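You operate a simulated robot arm through the tools that you are given. There is no shell and no other tool. Be economical: measure what you need, move in short steps, check, and stop when the job is done.

You are at the controls of a simulated two-armed robot. One attempt, no reset.

## Task
Pick up the orange torch labelled "A" from the front of the wooden bench with one hand, pass it to the other hand and put it on the fourth shelf from the bottom of the store rack.
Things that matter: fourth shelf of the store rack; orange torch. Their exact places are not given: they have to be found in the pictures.

Only the result counts: the job must be done as asked and must still hold three seconds after the hand-in. Knocking over, shifting, dropping, spilling or breaking anything else fails it.

## Robot
Two 7-joint arms with two-finger grippers on one trunk, on a base that drives. Base frame: it is fixed to the floor where the robot stands at the start and does not move with it; the origin is under the middle of the robot, x ahead of it, y to its left, z up; the surface under the hand at the start is at about z = 0.9. Lengths are in m, angles in rad, forces in N, time in s.
The left shoulder is at the start at [0.078, 0.151, 0.978], the right one opposite. With the tool pointing down near the work surface each hand reaches from about 0.1 to 0.78 m from the robot's upright axis, wherever it stands, measured 20 degrees to its own side. Places, roughly: fourth shelf of the store rack [-1, 1.7, 1.3]. Payload 2.54 kg a hand.
Tool frame (each hand has its own): the origin (TCP) lies between the finger pads and is the grasp point; the fingertips stand 0.03 m ahead of it; z points along the fingers, y is the line along which they close. Largest opening 0.116 m; the body of the gripper starts 0.095 m behind the TCP.
Orientation is that of the tool frame in the base frame, as a unit quaternion [x, y, z, w]. With the fingers straight down and closing along the base's y, the tool's x points along the base's -x, its y along +y and its z along -z.

## Interface
- The arms move only by the tool arm_command. It takes "left_increments", "right_increments" or both (then of equal length, played together; a hand with none holds still); each is a list of rows, each a list of 7 numbers: the shift along the base's x, y, z in m, then the turn, a rotation vector about the base's x, y, z in rad, then the opening, from 0 (shut) to 1 (fully open). In form: [[dx, dy, dz, wx, wy, wz, claw], ...]. A call has 1 to 8 rows; each row shifts and turns the commanded pose from where the row before left it. Each row takes 0.2 s and may step no farther than 0.05 m and 0.15 rad from the row before; otherwise, or with a gripper value out of range, the whole call is refused. Where a pose cannot be reached the arm comes as near as it can. A force on the tool above 40 N (or 10 N above the force at the start of the call, whichever is more), or a blocked arm, ends the call early, and 0.2 s more pass. Each finger travels about 0.072 m/s and halts on what it meets, pressing with about 37 N; the grip force reading is that of the motor and also rises with nothing between the fingers. The clock runs only during rows and for 0.2 s after the last one: add rows that do not move to give the fingers time. The reply holds the time, the measured pose of the TCP, the force on the tool along the base axes, the opening and the grip force, in the units named above and with some noise, with the torque about the TCP (base axes, N m) and any sound that the robot's microphone picked up, and new pictures: "pictures" is both (left out), scene, wrist or none (wrist: the cameras of the hands that moved).
- Cameras (640 x 400 px; columns grow to the right, rows downward): "scene" is now at [0.1583, -0.029, 1.1422]; the picture's right is [-0.32, -0.95, 0.00], its down [-0.06, 0.02, -1.00] and it looks along [0.94, -0.32, -0.07] (base axes); focal length 226 px, centre (320, 200). "left" rides on the left gripper at [0.069, 0.015, -0.122] in its tool frame; the picture's right is [-0.21, 0.98, 0.00], its down [-0.83, -0.18, -0.53] and it looks along [-0.52, -0.11, 0.85] (tool axes); focal length 251 px, centre (320, 200). "right" rides on the right gripper at [0.069, -0.015, -0.122] in its tool frame; the picture's right is [0.21, 0.98, 0.00], its down [-0.83, 0.18, -0.53] and it looks along [-0.52, 0.11, 0.85] (tool axes); focal length 251 px, centre (320, 200).
- raise_lower(by): slides the trunk up (or, below 0, down) by that many m; the arms and the scene camera ride with it, the base frame stays. It gives what a move gives, with no picture.
- base_move(legs): drives the robot by 1 to 6 legs, each [ahead, left, turn to the left] in m, m and rad, along the robot's own axes; the way and the turn of a leg run together, so that a leg with both is an arc; at most 1.5 m and 3.142 rad a leg. The arms and the cameras ride along, it lands a little off, and it stops where it bumps. It gives what a move gives, and a new picture of the scene camera.
- turn_head(pan, tilt): turns the head with the scene camera to pan (to the left, within 1.396 rad either way) and tilt (down, from -0.506 to 1.204), counted from straight ahead of the robot. It gives what a move gives, and a new picture of the scene camera.
- probe_pixels(camera, pixels): for up to 12 pixels [column, row] of the newest picture of that camera ("zoom" is the newest enlarged one), the place [x, y, z] in the base frame of the surface seen there, good to about 0.002 m. The clock stands still meanwhile.
- inspect(camera, box): a new picture of the part [left, top, right, bottom] of that camera's present view, enlarged. The clock stands still meanwhile.
- close_job(): hands the job in; it is judged then, once.

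Go step by step. Measure first, check grasps and placings, and put right what went wrong. The budget is 80 turns and 260 pictures, counting those below and the enlarged ones. Unless the task says otherwise, let go and move clear before handing in, and close with one line.

The tools are called after "Request:" as name(argument=value, ...) on one line, values as JSON. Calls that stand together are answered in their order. arm_command: Moves the arms, as the interface text tells. Its arguments: {"type":"object","properties":{"left_increments":{"type":"array","items":{"type":"array","items":{"type":"number"}}},"right_increments":{"type":"array","items":{"type":"array","items":{"type":"number"}}},"pictures":{"type":"string","enum":["both","scene","wrist","none"]}},"required":[]} The other tools are called the same way: raise_lower (by) slides the trunk up or down; base_move (legs) drives the base; turn_head (pan, tilt) turns the head that bears the scene camera; probe_pixels (camera, pixels) gives the place of the surface under pixels of a picture; inspect (camera, box) takes an enlarged picture of a part of a camera's view; close_job () hands the job in.

At the start:

```text
clock: 0.0
left_ee_pos: [0.4065, -0.031, 1.1686]
left_orientation: [0.0, 1.0, 0.0, 0.0]
left_wrist_force: [-0.4, -0.3, 0.4]
left_torque: [-0.03, 0.0, 0.01]
left_grip_width: 0.116
left_finger_force: 0.0
right_ee_pos: [0.4024, -0.4349, 1.1929]
right_orientation: [-0.001, 1.0, 0.001, 0.0]
right_wrist_force: [-0.7, 0.0, 0.6]
right_torque: [-0.01, 0.02, 0.0]
right_grip_width: 0.1162
right_finger_force: 0.1
trunk travel left (down, up): [-0.215, 0.074]
robot x, y, heading: [-0.0015, -0.0006, 0.004]
head pan, tilt: [-0.33, 0.068]
```

scene: 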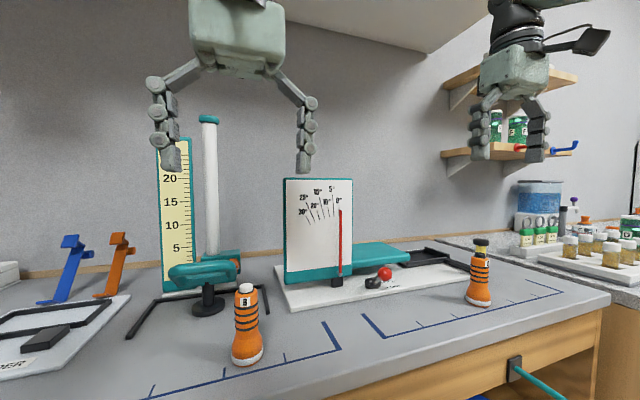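
right: 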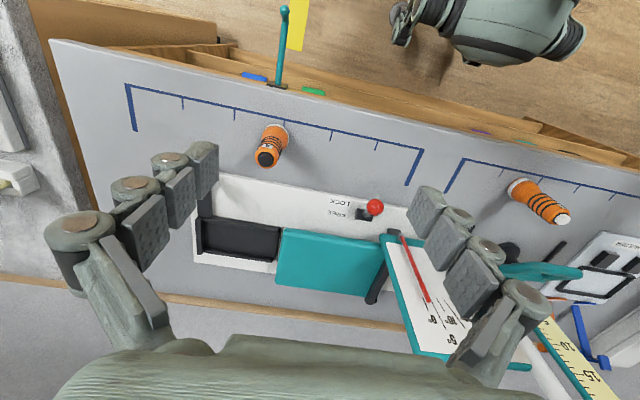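
left: 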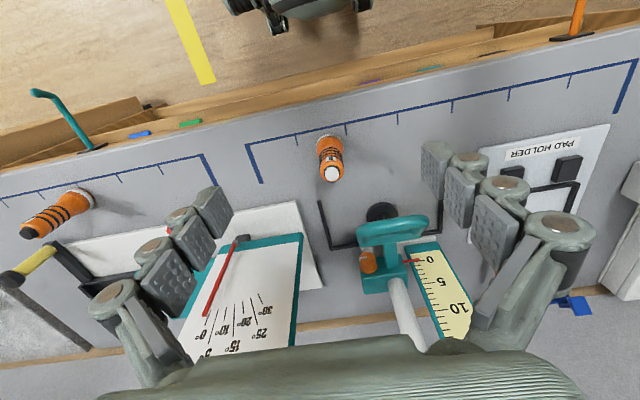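

Two orange torches stand on the bench, at scene pixels (247,325) and (479,275). I'll enlarge both to read their labels and probe their positions.

Request:
inspect(camera="scene", box=[200, 270, 300, 380])

Request:
inspect(camera="scene", box=[430, 225, 530, 315])

Request:
probe_pixels(camera="scene", pixels=[[245, 288], [247, 320], [246, 355], [480, 243], [479, 275], [478, 298], [300, 350], [245, 312], [480, 258]])

```text
3.64 times, centred on (250, 325) of scene
```

zoom: 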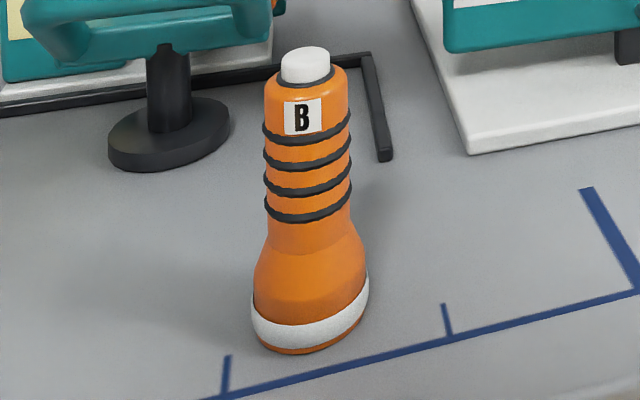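

```text
4.44 times, centred on (480, 270) of scene
```

zoom: 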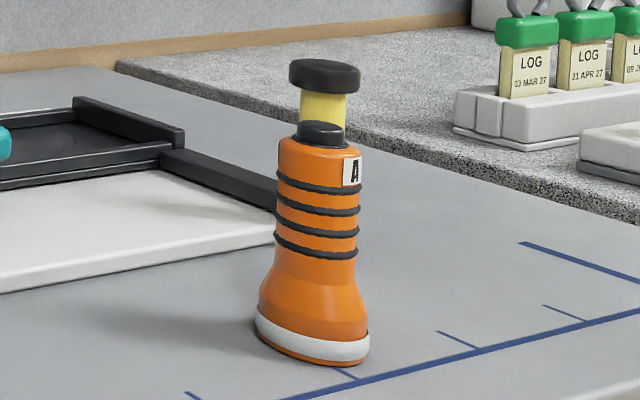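

```text
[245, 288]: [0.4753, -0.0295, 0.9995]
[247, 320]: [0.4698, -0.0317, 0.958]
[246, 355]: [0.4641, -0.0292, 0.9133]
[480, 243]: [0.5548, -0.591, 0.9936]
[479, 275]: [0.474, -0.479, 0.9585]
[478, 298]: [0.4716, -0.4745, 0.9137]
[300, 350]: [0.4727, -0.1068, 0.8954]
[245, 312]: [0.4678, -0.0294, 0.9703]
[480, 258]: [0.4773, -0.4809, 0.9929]
```

Torch A is the right-hand one (scene (480,285)), near [0.48,-0.49], with a yellow and black thing close behind it. I'll turn the head left to look at the rack, since it should show near the picture's edge.

Request:
turn_head(pan=1.396, tilt=0.1)

Request:
inspect(camera="right", box=[170, 90, 350, 203])

Request:
inspect(camera="left", box=[0, 160, 180, 360])

```text
clock: 1.8
left_ee_pos: [0.4063, -0.0325, 1.1691]
left_orientation: [0.0, 1.0, 0.001, -0.001]
left_wrist_force: [0.9, 1.2, -0.7]
left_torque: [0.01, 0.0, -0.01]
left_grip_width: 0.1159
left_finger_force: 0.1
right_ee_pos: [0.4027, -0.4323, 1.1927]
right_orientation: [0.0, 1.0, 0.0, 0.0]
right_wrist_force: [0.3, 0.1, 0.1]
right_torque: [-0.02, 0.01, -0.02]
right_grip_width: 0.116
right_finger_force: 0.1
trunk travel left (down, up): [-0.215, 0.074]
robot x, y, heading: [0.0018, 0.0023, 0.0]
head pan, tilt: [1.396, 0.099]
```

scene: 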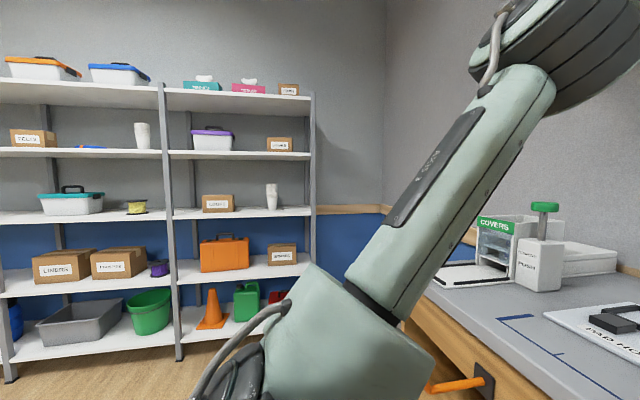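

```text
3.54 times, centred on (260, 146) of right
```

zoom: 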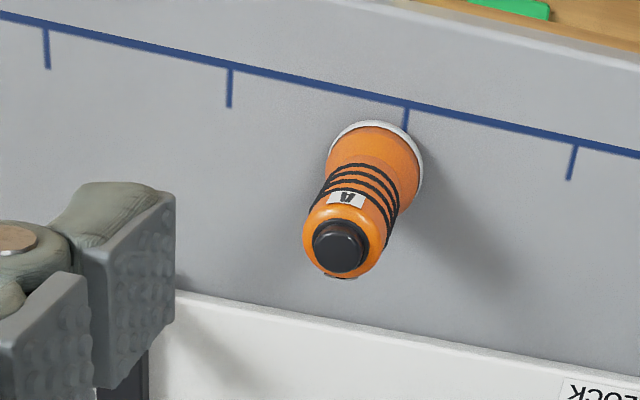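

```text
2.00 times, centred on (90, 260) of left
```

zoom: 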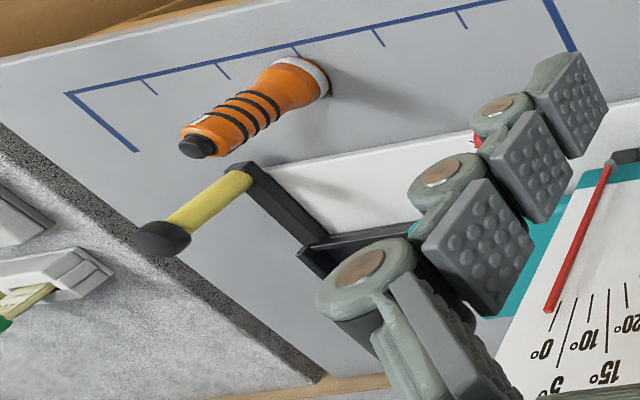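

The rack has five levels, and the fourth from the bottom is the one at row ~153 (purple-lidded box, white cup). I'll probe it for free spots.

Request:
probe_pixels(camera="scene", pixels=[[20, 155], [155, 156], [240, 154], [300, 154], [240, 98], [240, 215], [313, 200], [165, 200], [212, 140], [280, 143], [142, 135], [250, 150]])

Request:
inspect(camera="scene", box=[0, 60, 330, 266])

```text
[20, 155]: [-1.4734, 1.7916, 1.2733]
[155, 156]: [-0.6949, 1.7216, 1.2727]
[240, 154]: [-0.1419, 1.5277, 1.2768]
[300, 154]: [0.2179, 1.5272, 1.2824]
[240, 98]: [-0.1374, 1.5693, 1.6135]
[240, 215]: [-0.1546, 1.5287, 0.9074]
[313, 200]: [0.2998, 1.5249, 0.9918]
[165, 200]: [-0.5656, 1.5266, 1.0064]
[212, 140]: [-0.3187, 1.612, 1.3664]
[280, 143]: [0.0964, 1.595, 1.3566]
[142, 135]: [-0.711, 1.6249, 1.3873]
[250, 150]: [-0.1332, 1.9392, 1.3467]
```

```text
1.94 times, centred on (165, 163) of scene
```

zoom: 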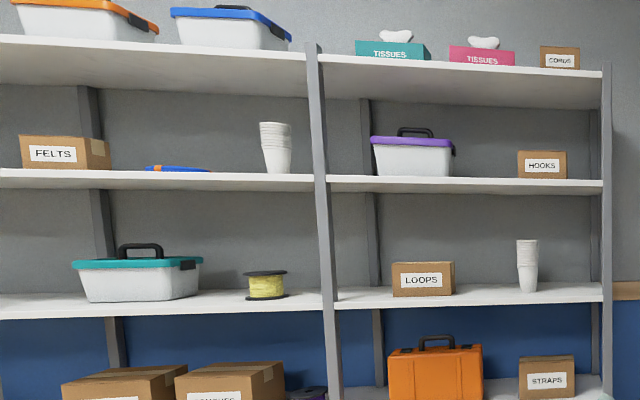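

Rack fourth shelf: front edge y≈1.53, top about 1.285. In the left bay (x −1.5 to −0.57) there is space beside a cup at x≈−0.71. I'll move the right hand over torch A, then look at it with the head.

Request:
arm_command(right_increments=[[0.042, -0.03, 0, 0, 0, 0, 1], [0.042, -0.031, 0, 0, 0, 0, 1], [0, 0, 0, 0, 0, 0, 1]], pictures="wrist")

Request:
turn_head(pan=-0.75, tilt=0.4)

```text
refused: row 1 steps farther than a row can; nothing moved
```

```text
clock: 3.8
left_ee_pos: [0.4055, -0.0311, 1.1684]
left_orientation: [0.001, 1.0, 0.0, 0.0]
left_wrist_force: [0.4, -0.1, -0.3]
left_torque: [-0.02, 0.03, -0.02]
left_grip_width: 0.1158
left_finger_force: 0.1
right_ee_pos: [0.4019, -0.4342, 1.1928]
right_orientation: [0.0, 1.0, 0.0, 0.001]
right_wrist_force: [-0.1, 0.1, -0.6]
right_torque: [0.01, 0.0, 0.07]
right_grip_width: 0.1161
right_finger_force: 0.0
trunk travel left (down, up): [-0.215, 0.074]
robot x, y, heading: [-0.0024, -0.0019, 0.001]
head pan, tilt: [-0.75, 0.4]
```

scene: 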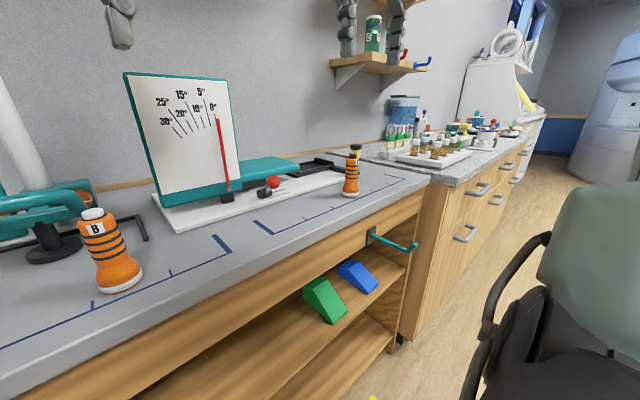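

The row was slightly over 0.05 m, so I'll split it smaller. I'll also probe torch A at its new scene location, around (351,175).

Request:
inspect(camera="scene", box=[311, 130, 391, 210])

Request:
arm_command(right_increments=[[0.028, -0.02, 0, 0, 0, 0, 1], [0.028, -0.02, 0, 0, 0, 0, 1], [0.028, -0.02, 0, 0, 0, 0, 1], [0, 0, 0, 0, 0, 0, 1]], pictures="wrist")

```text
5.00 times, centred on (351, 170) of scene
```

zoom: 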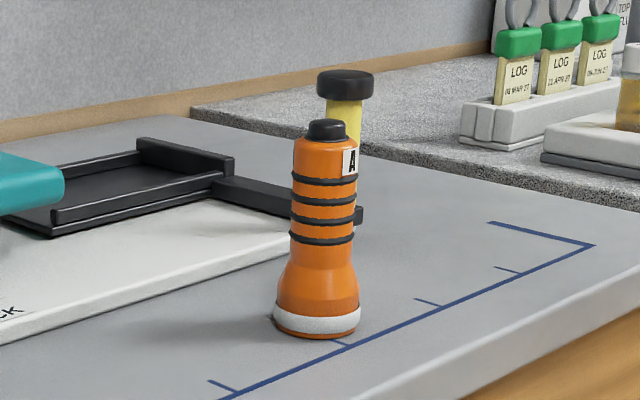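

```text
clock: 4.8
left_ee_pos: [0.4052, -0.031, 1.1686]
left_orientation: [0.0, 1.0, 0.0, 0.0]
left_wrist_force: [-0.2, 0.0, 0.3]
left_torque: [0.0, -0.04, -0.02]
left_grip_width: 0.1159
left_finger_force: 0.1
right_ee_pos: [0.4806, -0.4911, 1.1764]
right_orientation: [0.0, 1.0, -0.001, 0.002]
right_wrist_force: [-0.6, 0.2, 0.7]
right_torque: [-0.01, -0.03, 0.02]
right_grip_width: 0.116
right_finger_force: 0.0
right hand out of reach, approached as far as the arm can: row 2, 3
trunk travel left (down, up): [-0.215, 0.074]
robot x, y, heading: [-0.0015, -0.0008, 0.002]
head pan, tilt: [-0.75, 0.4]
```

right: 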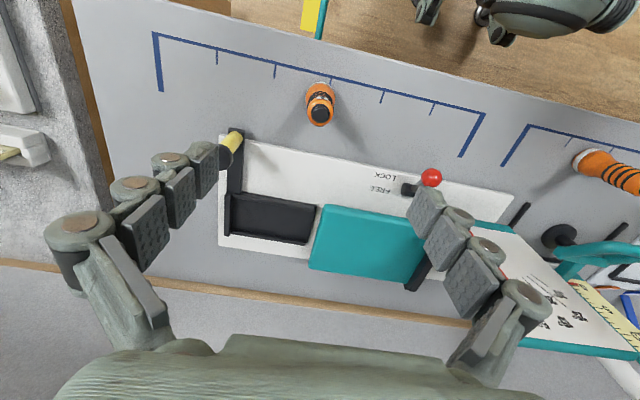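

The arm is at its reach limit at this height, but there is more reach lower down. I'll probe the torch and knob for exact positions.

Request:
probe_pixels(camera="zoom", pixels=[[324, 122], [300, 148], [320, 150], [320, 220], [320, 270], [318, 325], [345, 82], [345, 73], [330, 90], [296, 220], [351, 220], [365, 85]])

Request:
probe_pixels(camera="right", pixels=[[319, 114], [322, 88], [234, 134], [228, 150], [310, 110], [331, 110]])

```text
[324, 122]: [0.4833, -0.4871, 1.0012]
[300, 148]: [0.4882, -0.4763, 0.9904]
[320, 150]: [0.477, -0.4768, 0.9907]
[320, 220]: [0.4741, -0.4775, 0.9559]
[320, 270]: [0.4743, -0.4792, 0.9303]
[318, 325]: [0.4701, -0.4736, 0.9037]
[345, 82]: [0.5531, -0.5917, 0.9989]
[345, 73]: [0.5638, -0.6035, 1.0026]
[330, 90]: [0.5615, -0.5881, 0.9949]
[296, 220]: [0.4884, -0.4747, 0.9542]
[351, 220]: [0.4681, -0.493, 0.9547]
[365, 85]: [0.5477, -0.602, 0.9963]
```

```text
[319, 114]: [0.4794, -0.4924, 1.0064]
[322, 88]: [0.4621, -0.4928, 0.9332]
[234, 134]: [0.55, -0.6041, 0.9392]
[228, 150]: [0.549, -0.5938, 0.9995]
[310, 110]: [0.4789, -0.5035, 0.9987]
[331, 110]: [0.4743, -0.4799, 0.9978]
```

Torch A's axis is at ≈[0.483,−0.491], diameter ≈0.034, top 1.006; the knob at [0.565,−0.605] tops out at 1.003. I'll narrow the opening and descend to just above the torch.

Request:
arm_command(right_increments=[[0, 0, -0.045, 0, 0, 0, 0.75], [0, 0, -0.045, 0, 0, 0, 0.75], [0, 0, -0.04, 0, 0, 0, 0.75], [0, 0, 0, 0, 0, 0, 0.75]], pictures="both")

```text
clock: 5.8
left_ee_pos: [0.4052, -0.0322, 1.1691]
left_orientation: [0.0, 1.0, 0.0, 0.0]
left_wrist_force: [0.0, -0.2, -0.6]
left_torque: [0.02, 0.01, 0.0]
left_grip_width: 0.116
left_finger_force: 0.2
right_ee_pos: [0.4816, -0.4931, 1.0439]
right_orientation: [0.0, 1.0, 0.0, 0.001]
right_wrist_force: [0.7, -0.4, 0.3]
right_torque: [-0.04, -0.01, -0.03]
right_grip_width: 0.087
right_finger_force: 0.1
trunk travel left (down, up): [-0.215, 0.074]
robot x, y, heading: [0.003, -0.0016, 0.001]
head pan, tilt: [-0.75, 0.4]
```

scene: 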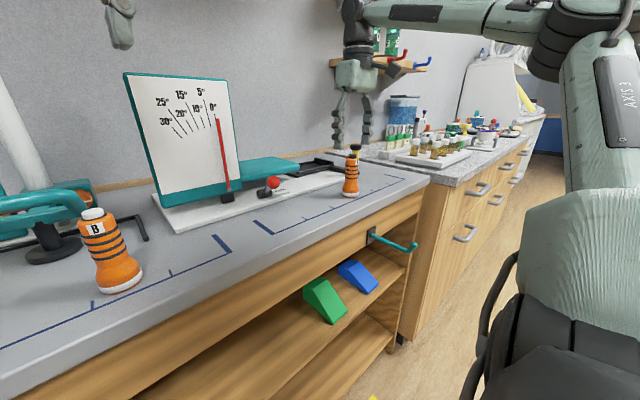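
right: 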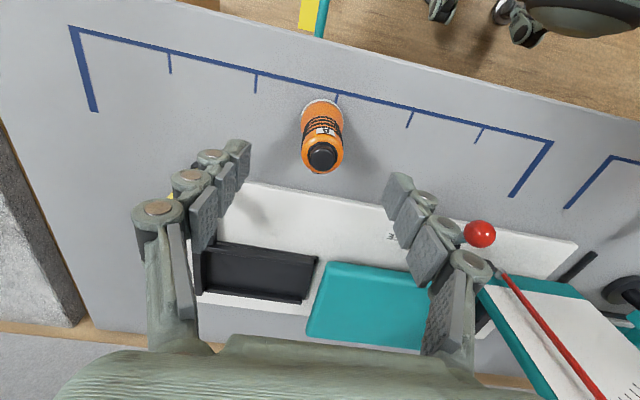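

Aligned in y (torch at right pixel (322,150), centred between the fingers), TCP at [0.4816,−0.493,1.044]. I'll descend to ≈0.987 and close.

Request:
arm_command(right_increments=[[0.001, 0.001, -0.03, 0, 0, 0, 0.75], [0, 0, -0.027, 0, 0, 0, 0.75], [0, 0, 0, 0, 0, 0, 0.4], [0, 0, 0, 0, 0, 0, 0.0], [0, 0, 0, 0, 0, 0, 0.0], [0, 0, 0, 0, 0, 0, 0.0]], pictures="both")

```text
clock: 7.2
left_ee_pos: [0.4069, -0.0303, 1.1685]
left_orientation: [0.0, 1.0, 0.0, 0.0]
left_wrist_force: [0.3, 0.0, -0.1]
left_torque: [-0.03, 0.02, 0.01]
left_grip_width: 0.1162
left_finger_force: 0.1
right_ee_pos: [0.4805, -0.4915, 0.9893]
right_orientation: [0.0, 1.0, 0.0, 0.001]
right_wrist_force: [0.6, 0.7, -0.5]
right_torque: [-0.01, 0.01, 0.0]
right_grip_width: 0.0305
right_finger_force: 37.0
trunk travel left (down, up): [-0.215, 0.074]
robot x, y, heading: [0.0011, -0.0001, 0.003]
head pan, tilt: [-0.75, 0.4]
```

scene: 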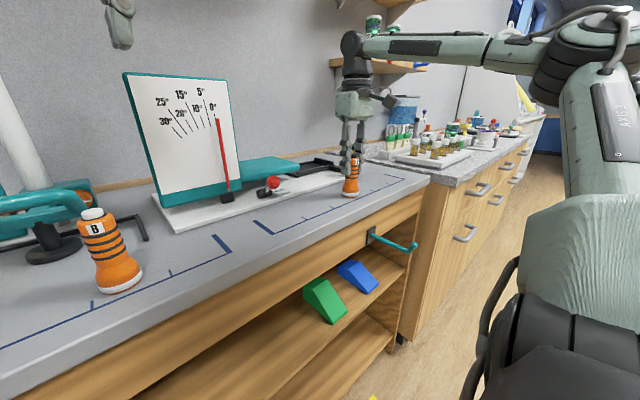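
right: 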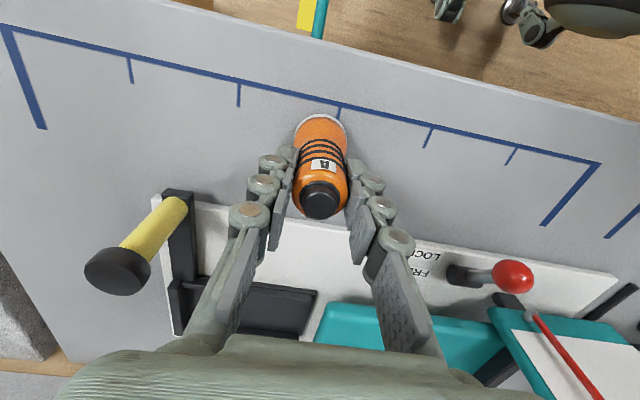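

Gripped (width 0.0305, 37 N). I'll lift straight up, then draw back.

Request:
arm_command(right_increments=[[0, 0, 0.03, 0, 0, 0, 0], [0, 0, 0.045, 0, 0, 0, 0], [0, 0, 0.045, 0, 0, 0, 0], [-0.03, 0.01, 0.03, 0, 0, 0, 0], [-0.04, 0.01, 0.02, 0, 0, 0, 0], [-0.04, 0.01, 0.02, 0, 0, 0, 0], [0, 0, 0, 0, 0, 0, 0]], pictures="both")

Request:
turn_head(pan=-1.396, tilt=0.7)

Request:
turn_head(pan=1.396, tilt=0.6)

```text
clock: 8.8
left_ee_pos: [0.4065, -0.0319, 1.1687]
left_orientation: [0.0, 1.0, 0.0, 0.001]
left_wrist_force: [0.1, 0.1, -0.8]
left_torque: [0.02, 0.01, 0.01]
left_grip_width: 0.1159
left_finger_force: 0.0
right_ee_pos: [0.3723, -0.4632, 1.1793]
right_orientation: [0.001, 1.0, 0.0, 0.0]
right_wrist_force: [-0.5, -0.7, -0.2]
right_torque: [0.03, 0.04, 0.0]
right_grip_width: 0.0303
right_finger_force: 37.6
trunk travel left (down, up): [-0.215, 0.074]
robot x, y, heading: [0.001, 0.0021, -0.001]
head pan, tilt: [-0.75, 0.4]
```

scene: 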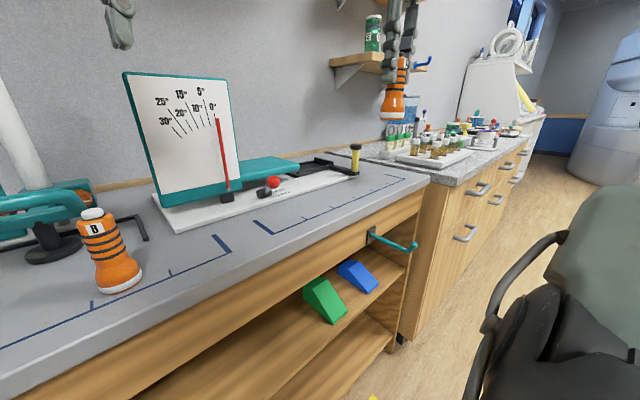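
right: 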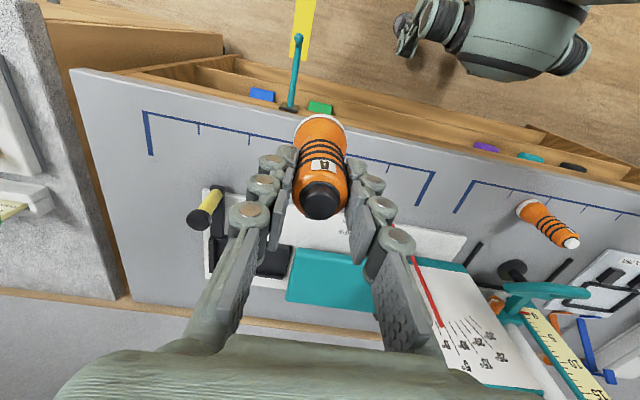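

```text
clock: 9.8
left_ee_pos: [0.4061, -0.0309, 1.1683]
left_orientation: [0.0, 1.0, -0.001, 0.0]
left_wrist_force: [0.4, -0.3, 0.2]
left_torque: [0.0, 0.03, -0.05]
left_grip_width: 0.1159
left_finger_force: 0.0
right_ee_pos: [0.3705, -0.4623, 1.1783]
right_orientation: [0.0, 1.0, 0.0, 0.0]
right_wrist_force: [-0.2, -0.2, -0.9]
right_torque: [-0.02, -0.02, 0.01]
right_grip_width: 0.0303
right_finger_force: 37.1
trunk travel left (down, up): [-0.215, 0.074]
robot x, y, heading: [-0.0003, 0.0003, -0.005]
head pan, tilt: [-1.396, 0.7]
```

scene: 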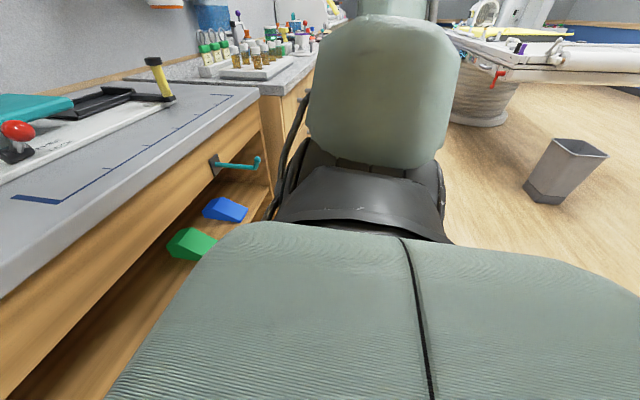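

```text
clock: 12.3
left_ee_pos: [0.407, -0.0314, 1.169]
left_orientation: [0.0, 1.0, 0.0, 0.0]
left_wrist_force: [0.1, -0.4, 0.0]
left_torque: [-0.02, -0.01, 0.01]
left_grip_width: 0.1158
left_finger_force: 0.0
right_ee_pos: [0.3706, -0.4627, 1.1785]
right_orientation: [0.0, 1.0, 0.0, 0.0]
right_wrist_force: [0.2, -0.2, -0.8]
right_torque: [0.03, 0.01, 0.03]
right_grip_width: 0.0298
right_finger_force: 36.9
trunk travel left (down, up): [-0.215, 0.074]
robot x, y, heading: [-0.0008, -0.0034, 0.001]
head pan, tilt: [1.396, 0.6]
```

scene: 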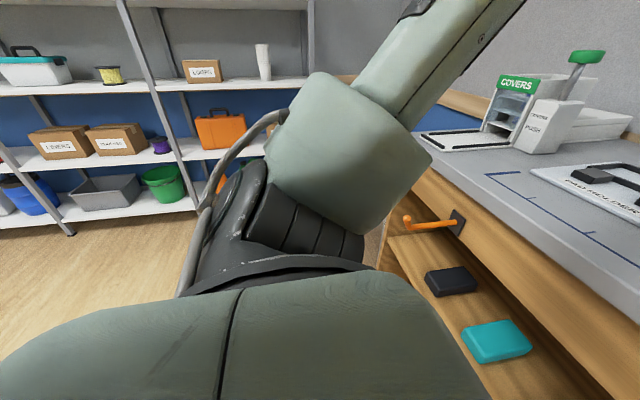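

The torch is lifted and upright. I'll back away from the bench so the handover is clear of everything, then check the head view ahead.

Request:
base_move(legs=[[-0.35, 0, 0]])

Request:
turn_head(pan=-0.2, tilt=0.25)

```text
clock: 14.5
left_ee_pos: [0.0632, -0.0284, 1.169]
left_orientation: [-0.003, 1.0, 0.0, -0.001]
left_wrist_force: [-0.6, -0.6, 0.9]
left_torque: [-0.03, -0.03, -0.02]
left_grip_width: 0.1158
left_finger_force: 0.1
right_ee_pos: [0.0302, -0.4606, 1.1796]
right_orientation: [-0.003, 1.0, -0.001, -0.001]
right_wrist_force: [0.0, 0.1, -0.6]
right_torque: [-0.02, -0.03, 0.02]
right_grip_width: 0.0299
right_finger_force: 37.7
trunk travel left (down, up): [-0.215, 0.074]
robot x, y, heading: [-0.3445, -0.003, 0.007]
head pan, tilt: [1.396, 0.6]
```

scene: 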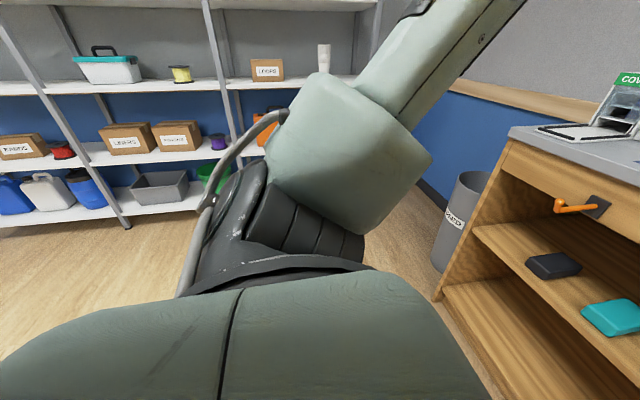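

```text
clock: 16.2
left_ee_pos: [0.0637, -0.0302, 1.1689]
left_orientation: [-0.004, 1.0, 0.0, 0.0]
left_wrist_force: [0.8, 0.1, -0.3]
left_torque: [0.01, 0.01, 0.0]
left_grip_width: 0.1161
left_finger_force: 0.1
right_ee_pos: [0.0308, -0.4615, 1.1781]
right_orientation: [-0.003, 1.0, 0.0, 0.0]
right_wrist_force: [-1.0, 0.0, -1.8]
right_torque: [0.02, -0.01, -0.01]
right_grip_width: 0.0301
right_finger_force: 37.2
trunk travel left (down, up): [-0.215, 0.074]
robot x, y, heading: [-0.3403, -0.0024, 0.007]
head pan, tilt: [-0.201, 0.25]
```

scene: 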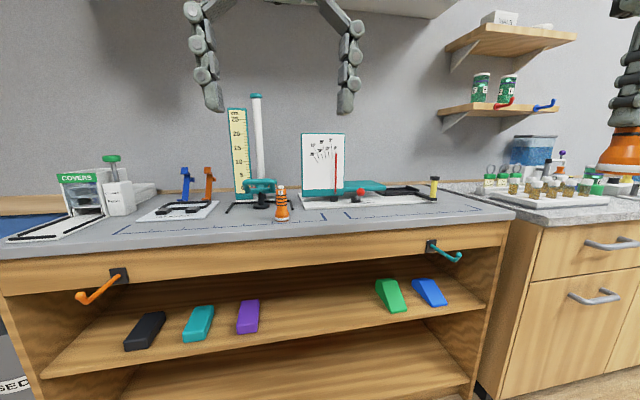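

Clear of the bench now. I'll bring the right hand with the torch to the front centre, yawing it so its fingers lie fore and aft, while the left hand moves aside and pitches forward.

Request:
arm_command(right_increments=[[0.0125, 0.037, 0, 0, 0, 0.145, 0], [0.0125, 0.037, 0, 0, 0, 0.145, 0], [0.0125, 0.037, 0, 0, 0, 0.145, 0], [0.0125, 0.037, 0, 0, 0, 0.145, 0], [0.0125, 0.037, 0, 0, 0, 0.145, 0], [0.0125, 0.037, 0, 0, 0, 0.145, 0], [0.0125, 0.037, 0, 0, 0, 0.145, 0], [0.0125, 0.037, 0, 0, 0, 0.145, 0]], left_increments=[[-0.005, 0.02, 0, 0, -0.135, 0, 1], [-0.005, 0.02, 0, 0, -0.135, 0, 1], [-0.005, 0.02, 0, 0, -0.135, 0, 1], [-0.005, 0.02, 0, 0, -0.135, 0, 1], [-0.005, 0.02, 0, 0, -0.135, 0, 1], [-0.005, 0.02, 0, 0, -0.135, 0, 1], [-0.005, 0.02, 0, 0, -0.135, 0, 1], [-0.005, 0.02, 0, 0, -0.135, 0, 1]], pictures="both")

```text
clock: 18.0
left_ee_pos: [0.0335, 0.1357, 1.1889]
left_orientation: [-0.04, 0.866, -0.029, 0.497]
left_wrist_force: [0.8, 0.4, 0.4]
left_torque: [-0.01, 0.02, -0.01]
left_grip_width: 0.1162
left_finger_force: 0.0
right_ee_pos: [0.1166, -0.1775, 1.1568]
right_orientation: [-0.552, 0.834, 0.001, 0.002]
right_wrist_force: [-0.2, 0.6, -0.4]
right_torque: [-0.05, -0.05, 0.0]
right_grip_width: 0.0304
right_finger_force: 37.0
right hand out of reach, approached as far as the arm can: row 7, 8
trunk travel left (down, up): [-0.215, 0.074]
robot x, y, heading: [-0.344, -0.0006, 0.003]
head pan, tilt: [-0.201, 0.25]
```

scene: 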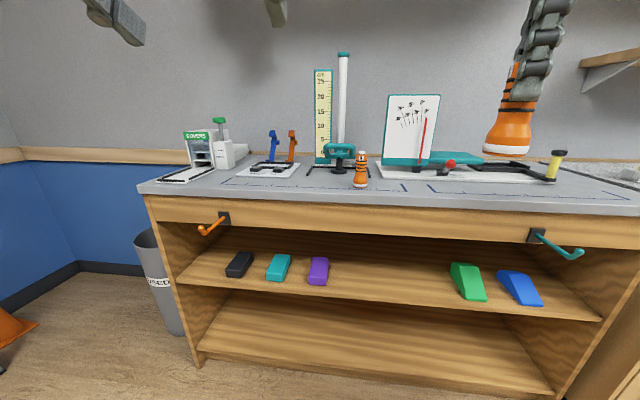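
right: 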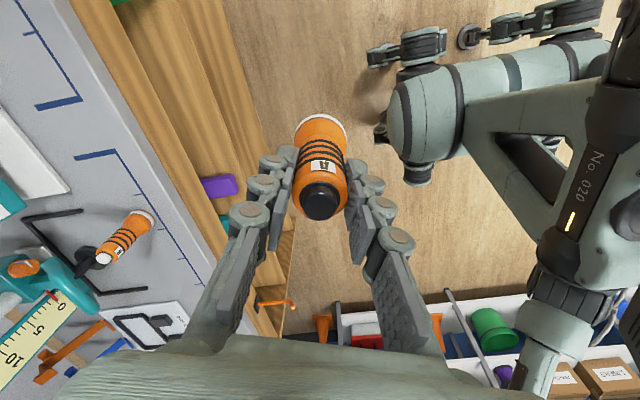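
left: 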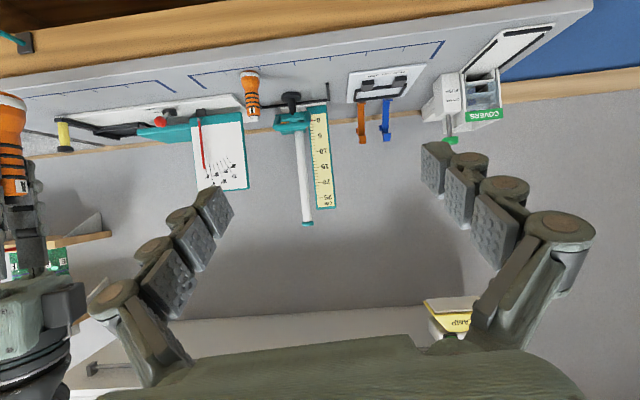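

The torch is held at about [0.117,−0.178] with bottom at z≈1.06, and the left hand is pitched about 30° below horizontal. The scene view seems shifted, so I'll turn the head to see both hands before approaching.

Request:
turn_head(pan=-0.5, tilt=-0.1)

Request:
probe_pixels(camera="right", pixels=[[322, 200], [322, 120], [415, 175], [420, 100], [560, 180], [590, 50]])

```text
clock: 18.8
left_ee_pos: [0.0331, 0.1356, 1.1879]
left_orientation: [-0.041, 0.866, -0.027, 0.497]
left_wrist_force: [0.3, 0.0, 0.2]
left_torque: [-0.01, 0.02, 0.0]
left_grip_width: 0.1162
left_finger_force: 0.0
right_ee_pos: [0.1158, -0.1777, 1.1559]
right_orientation: [-0.55, 0.835, 0.0, 0.001]
right_wrist_force: [0.4, 0.4, -1.4]
right_torque: [-0.01, 0.01, -0.02]
right_grip_width: 0.0303
right_finger_force: 37.2
trunk travel left (down, up): [-0.215, 0.074]
robot x, y, heading: [-0.3432, -0.0045, 0.006]
head pan, tilt: [-0.499, -0.099]
```

scene: 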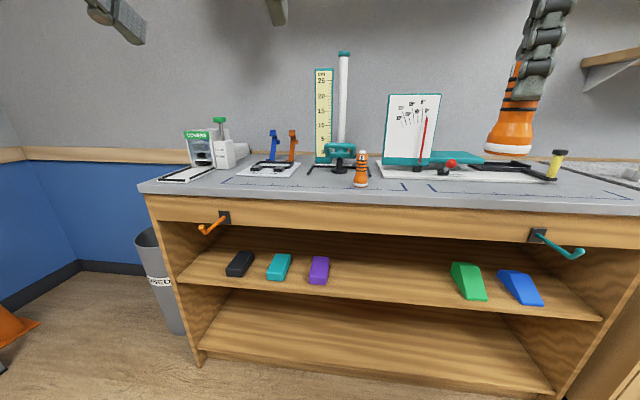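

```text
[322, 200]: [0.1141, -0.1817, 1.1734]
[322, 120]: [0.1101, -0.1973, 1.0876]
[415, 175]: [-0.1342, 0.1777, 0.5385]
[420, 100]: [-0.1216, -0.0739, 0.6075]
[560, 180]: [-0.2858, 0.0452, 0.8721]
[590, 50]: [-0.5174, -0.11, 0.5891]
```

The scene picture didn't change with the head turn, although the torch at (512,120) is visible. I'll take a fresh enlarged view and try another head turn.

Request:
turn_head(pan=-0.9, tilt=0.0)

Request:
probe_pixels(camera="scene", pixels=[[361, 170], [512, 120], [115, 20]])

```text
clock: 19.7
left_ee_pos: [0.0328, 0.1349, 1.1892]
left_orientation: [-0.038, 0.866, -0.028, 0.498]
left_wrist_force: [1.2, -0.8, 0.0]
left_torque: [0.0, 0.01, 0.02]
left_grip_width: 0.1165
left_finger_force: 0.0
right_ee_pos: [0.1149, -0.1784, 1.1561]
right_orientation: [-0.551, 0.835, 0.0, 0.002]
right_wrist_force: [0.5, -0.2, -0.8]
right_torque: [-0.01, -0.06, 0.01]
right_grip_width: 0.0302
right_finger_force: 37.3
trunk travel left (down, up): [-0.215, 0.074]
robot x, y, heading: [-0.3418, 0.0007, 0.007]
head pan, tilt: [-0.901, 0.0]
```

scene: 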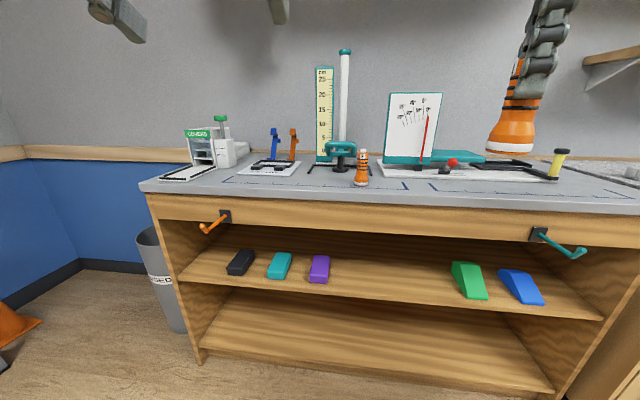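

```text
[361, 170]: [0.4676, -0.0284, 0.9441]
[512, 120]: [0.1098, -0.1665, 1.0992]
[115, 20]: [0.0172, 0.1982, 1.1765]
```

The head stays stuck at this view, but its probes are still right, so I'll rely on them and the wrist cameras. I'll turn the right hand's yaw back by about 33° so the left can come in perpendicular from the left side.

Request:
arm_command(right_increments=[[0, 0, 0, 0, 0, -0.145, 0], [0, 0, 0, 0, 0, -0.145, 0], [0, 0, 0, 0, 0, -0.145, 0], [0, 0, 0, 0, 0, -0.145, 0], [0, 0, 0, 0, 0, 0, 0]], pictures="none")

Request:
arm_command(left_increments=[[0, -0.023, -0.01, 0, 0, -0.137, 1], [0, -0.023, -0.01, 0, 0, -0.137, 1], [0, -0.023, -0.01, 0, 0, -0.137, 1], [0, -0.023, -0.01, 0, 0, -0.137, 1], [0, -0.023, -0.01, 0, 0, -0.137, 1], [0, -0.02, -0.01, 0, 0, -0.137, 1], [0, -0.02, -0.01, 0, 0, -0.137, 1], [0, 0, 0, 0.05, -0.07, -0.05, 1]], pictures="both")

```text
clock: 20.9
left_ee_pos: [0.0327, 0.1342, 1.1883]
left_orientation: [-0.039, 0.866, -0.026, 0.499]
left_wrist_force: [0.1, -0.5, -1.2]
left_torque: [0.02, 0.05, 0.0]
left_grip_width: 0.1158
left_finger_force: 0.1
right_ee_pos: [0.1153, -0.1771, 1.1554]
right_orientation: [-0.289, 0.957, 0.001, -0.001]
right_wrist_force: [1.1, 1.3, -1.7]
right_torque: [0.03, -0.04, -0.03]
right_grip_width: 0.0302
right_finger_force: 37.2
trunk travel left (down, up): [-0.215, 0.074]
robot x, y, heading: [-0.344, -0.0004, 0.005]
head pan, tilt: [-0.901, 0.0]
```

```text
clock: 22.3
left_ee_pos: [0.0435, 0.0059, 1.1273]
left_orientation: [0.296, 0.805, -0.212, 0.468]
left_wrist_force: [0.4, 0.0, 0.4]
left_torque: [0.01, -0.01, 0.0]
left_grip_width: 0.116
left_finger_force: 0.0
right_ee_pos: [0.1157, -0.1782, 1.1555]
right_orientation: [-0.29, 0.957, 0.0, 0.0]
right_wrist_force: [-0.2, 0.0, -1.5]
right_torque: [0.0, -0.01, -0.03]
right_grip_width: 0.0302
right_finger_force: 37.4
trunk travel left (down, up): [-0.215, 0.074]
robot x, y, heading: [-0.3459, -0.0005, 0.006]
head pan, tilt: [-0.901, 0.0]
stopped in row 7 (left hand): the force on the tool passed its limit at 59 N (the readings are from after the stop); the commanded pose is now the measured one
```

scene: 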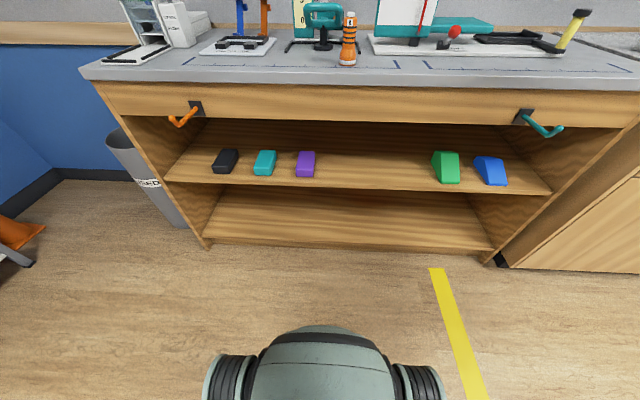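
left: 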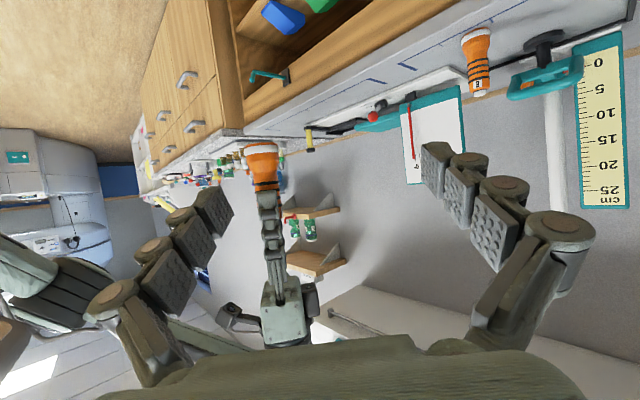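

The left wrist view shows the torch nicely at (262,165), but the scene camera got tilted. The left arm is evidently pushing against the head (59 N), so the handover has to happen farther forward and lower. I'll back the left off first, moving up and away, and bring the right forward and down.

Request:
arm_command(left_increments=[[0.01, 0.03, 0.01, 0, 0, 0.1, 1], [0.02, 0.03, 0, 0, 0, 0.1, 1], [0.03, 0.03, 0, 0, 0, 0, 1], [0.04, 0.02, -0.01, 0, 0, 0, 1], [0.03, 0.0, -0.02, 0, 0, 0, 1]], right_increments=[[0.02, 0, -0.01, 0, 0, 0, 0], [0.03, 0, -0.03, 0, 0, 0, 0], [0.03, 0, -0.03, 0, 0, 0, 0], [0.03, 0, -0.03, 0, 0, 0, 0], [0.02, 0, 0, 0, 0, 0, 0]], pictures="both")

Request:
turn_head(pan=-0.2, tilt=0.2)

```text
clock: 23.5
left_ee_pos: [0.1683, 0.1132, 1.1018]
left_orientation: [0.225, 0.829, -0.16, 0.486]
left_wrist_force: [-0.6, 0.4, -0.2]
left_torque: [0.04, 0.03, 0.0]
left_grip_width: 0.1161
left_finger_force: 0.0
right_ee_pos: [0.2322, -0.1905, 1.0445]
right_orientation: [-0.29, 0.957, 0.0, 0.0]
right_wrist_force: [0.3, 0.4, -1.2]
right_torque: [0.0, 0.02, -0.02]
right_grip_width: 0.0302
right_finger_force: 36.5
right hand out of reach, approached as far as the arm can: row 4, 5
trunk travel left (down, up): [-0.215, 0.074]
robot x, y, heading: [-0.3462, -0.0001, 0.009]
head pan, tilt: [-0.901, 0.0]
```

scene: 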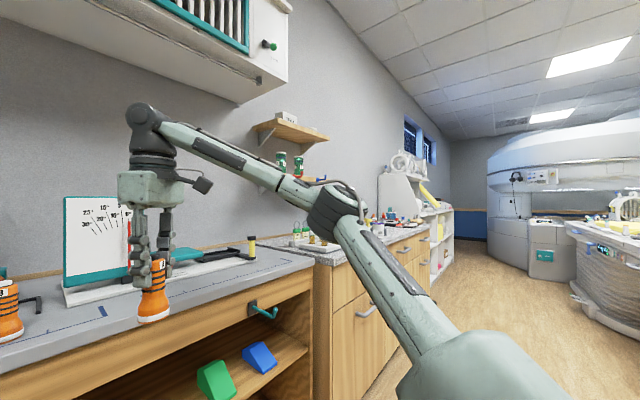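
right: 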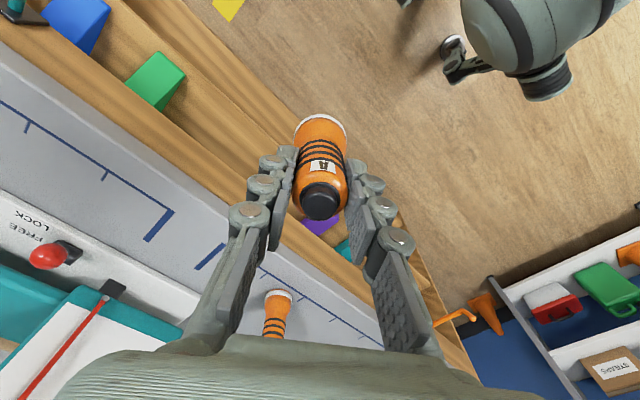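
left: 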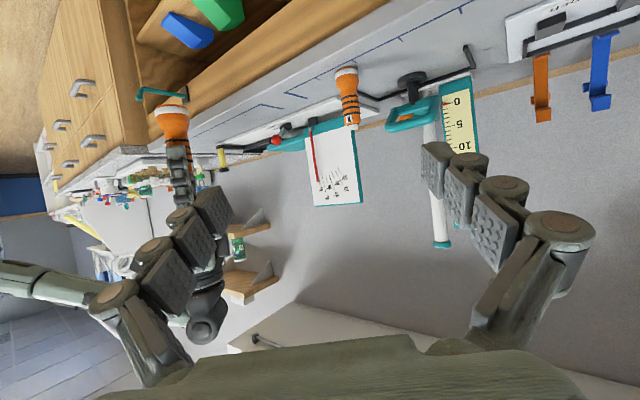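

```text
clock: 24.6
left_ee_pos: [0.1672, 0.1134, 1.1035]
left_orientation: [0.225, 0.829, -0.161, 0.487]
left_wrist_force: [0.7, -0.2, 0.1]
left_torque: [-0.03, -0.01, 0.01]
left_grip_width: 0.1157
left_finger_force: 0.0
right_ee_pos: [0.2319, -0.1896, 1.0457]
right_orientation: [-0.289, 0.957, 0.0, 0.001]
right_wrist_force: [0.0, 0.7, -1.2]
right_torque: [0.02, 0.01, 0.03]
right_grip_width: 0.0303
right_finger_force: 37.3
trunk travel left (down, up): [-0.215, 0.074]
robot x, y, heading: [-0.3439, -0.002, 0.008]
head pan, tilt: [-0.201, 0.201]
```

scene: 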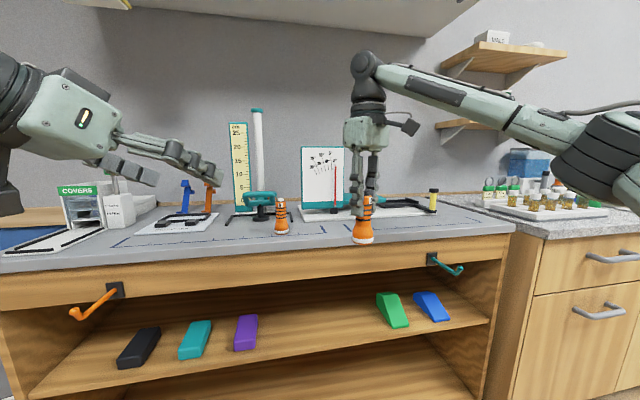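

The head is free again and the view is good: torch at (363,235), right arm coming from the right, left hand at (160,150). I'll bring the left to a pre-grasp 0.13 m short of the torch's lower body, yawed perpendicular to the right fingers.

Request:
arm_command(left_increments=[[0.0, -0.02, -0.02, 0, 0, -0.14, 1], [0, -0.03, -0.02, 0, 0, -0.14, 1], [0, -0.035, -0.02, 0, 0, -0.14, 1], [0, -0.035, -0.02, 0, 0, 0, 1], [-0.003, -0.035, -0.015, 0.026, -0.04, -0.027, 1], [-0.003, -0.035, -0.011, 0, 0, 0, 1], [0, 0, 0, 0, 0, 0, 1]], pictures="both")

```text
clock: 26.1
left_ee_pos: [0.1625, -0.0749, 0.9958]
left_orientation: [0.414, 0.753, -0.246, 0.449]
left_wrist_force: [0.6, 0.0, -0.7]
left_torque: [0.03, -0.01, 0.04]
left_grip_width: 0.116
left_finger_force: 0.1
right_ee_pos: [0.233, -0.1911, 1.0453]
right_orientation: [-0.289, 0.957, 0.0, 0.001]
right_wrist_force: [0.5, -0.5, -0.9]
right_torque: [0.01, -0.02, 0.0]
right_grip_width: 0.03
right_finger_force: 36.5
trunk travel left (down, up): [-0.215, 0.074]
robot x, y, heading: [-0.3445, 0.0008, 0.004]
head pan, tilt: [-0.201, 0.201]
```

scene: 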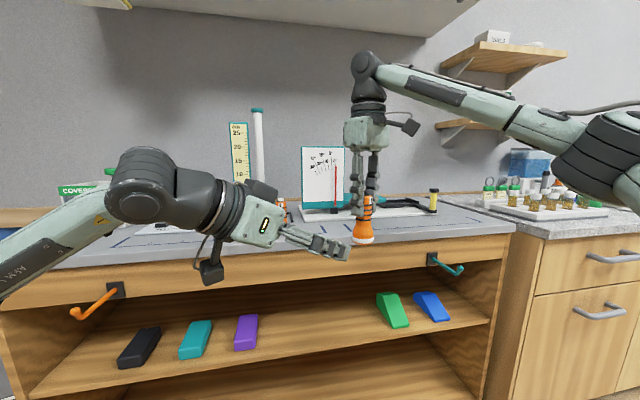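
left: 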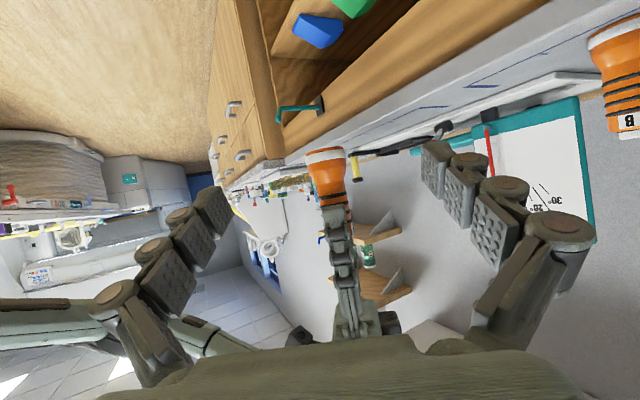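

The torch is centred between the left fingers (left pixel (327,175)), 0.136 m ahead. I'll slide in horizontally.

Request:
arm_command(left_increments=[[0.0176, -0.029, 0, 0, 0, 0, 1], [0.0176, -0.029, 0, 0, 0, 0, 1], [0.0176, -0.029, 0, 0, 0, 0, 1], [0.0176, -0.029, 0, 0, 0, 0, 1], [0, 0, 0, 0, 0, 0, 1]], pictures="both")

Request:
inspect(camera="scene", box=[290, 150, 430, 260])

```text
clock: 27.4
left_ee_pos: [0.2328, -0.193, 0.9966]
left_orientation: [0.413, 0.753, -0.246, 0.45]
left_wrist_force: [0.6, 0.2, 0.4]
left_torque: [0.04, 0.02, 0.0]
left_grip_width: 0.116
left_finger_force: 0.0
right_ee_pos: [0.2314, -0.1906, 1.0469]
right_orientation: [-0.289, 0.957, 0.0, 0.0]
right_wrist_force: [0.0, 0.1, -0.4]
right_torque: [0.02, 0.03, 0.03]
right_grip_width: 0.0299
right_finger_force: 37.0
trunk travel left (down, up): [-0.215, 0.074]
robot x, y, heading: [-0.3443, 0.0005, 0.011]
head pan, tilt: [-0.201, 0.201]
```

scene: 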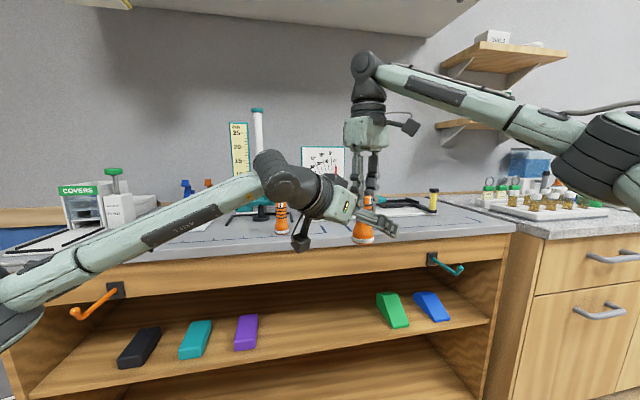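
left: 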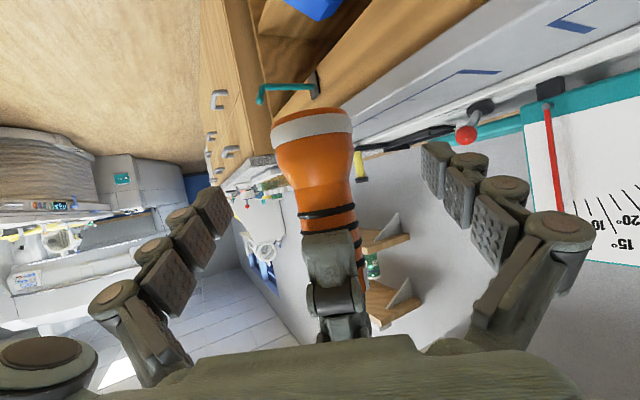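

```text
3.64 times, centred on (360, 205) of scene
```

zoom: 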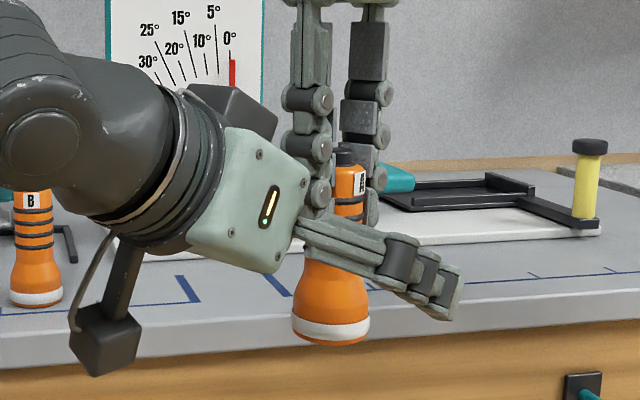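

The left fingers now straddle the torch's lower body, with no contact force. I'll close the left while the right keeps holding.

Request:
arm_command(left_increments=[[0, 0, 0, 0, 0, 0, 0.5], [0, 0, 0, 0, 0, 0, 0.3], [0, 0, 0, 0, 0, 0, 0], [0, 0, 0, 0, 0, 0, 0], [0, 0, 0, 0, 0, 0, 0], [0, 0, 0, 0, 0, 0, 0]], pictures="both")

Request:
inspect(camera="scene", box=[290, 150, 430, 260])

```text
clock: 28.8
left_ee_pos: [0.2334, -0.1915, 0.9978]
left_orientation: [0.412, 0.752, -0.246, 0.452]
left_wrist_force: [13.3, -3.4, 13.5]
left_torque: [0.03, 0.11, 0.14]
left_grip_width: 0.0287
left_finger_force: 36.9
right_ee_pos: [0.2314, -0.1892, 1.0451]
right_orientation: [-0.29, 0.957, 0.001, -0.001]
right_wrist_force: [-11.7, 4.3, -13.7]
right_torque: [0.18, 0.46, -0.17]
right_grip_width: 0.0301
right_finger_force: 37.2
trunk travel left (down, up): [-0.215, 0.074]
robot x, y, heading: [-0.3477, 0.002, 0.01]
head pan, tilt: [-0.201, 0.201]
```

scene: 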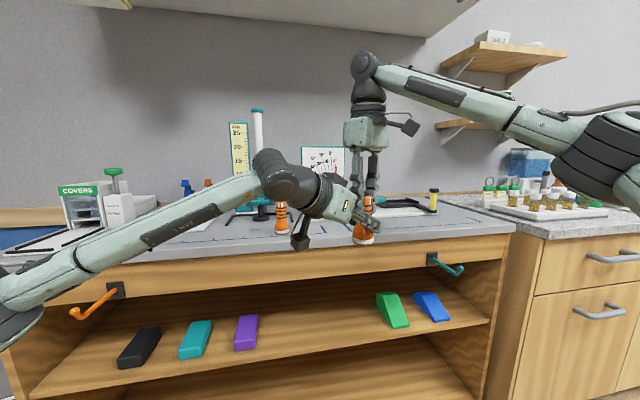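
left: 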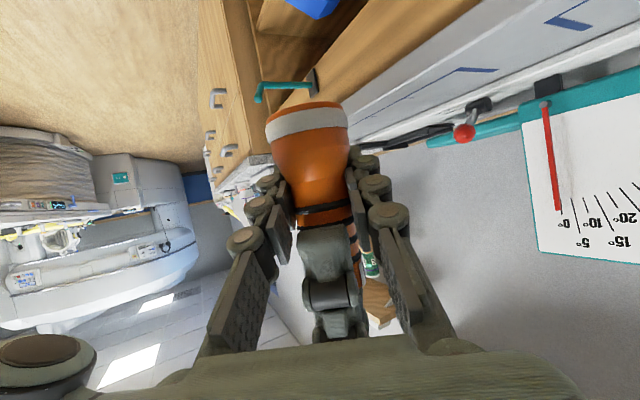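

```text
3.64 times, centred on (360, 205) of scene
```

zoom: 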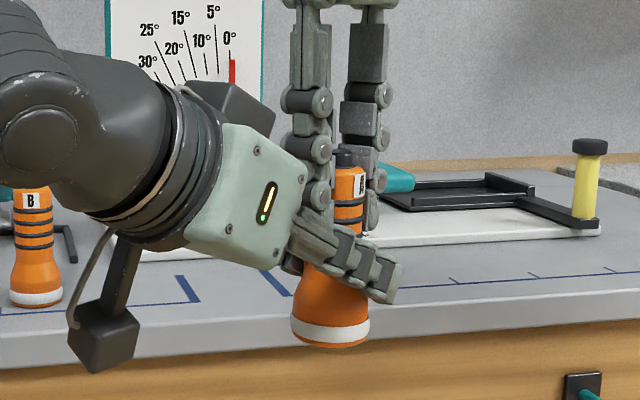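

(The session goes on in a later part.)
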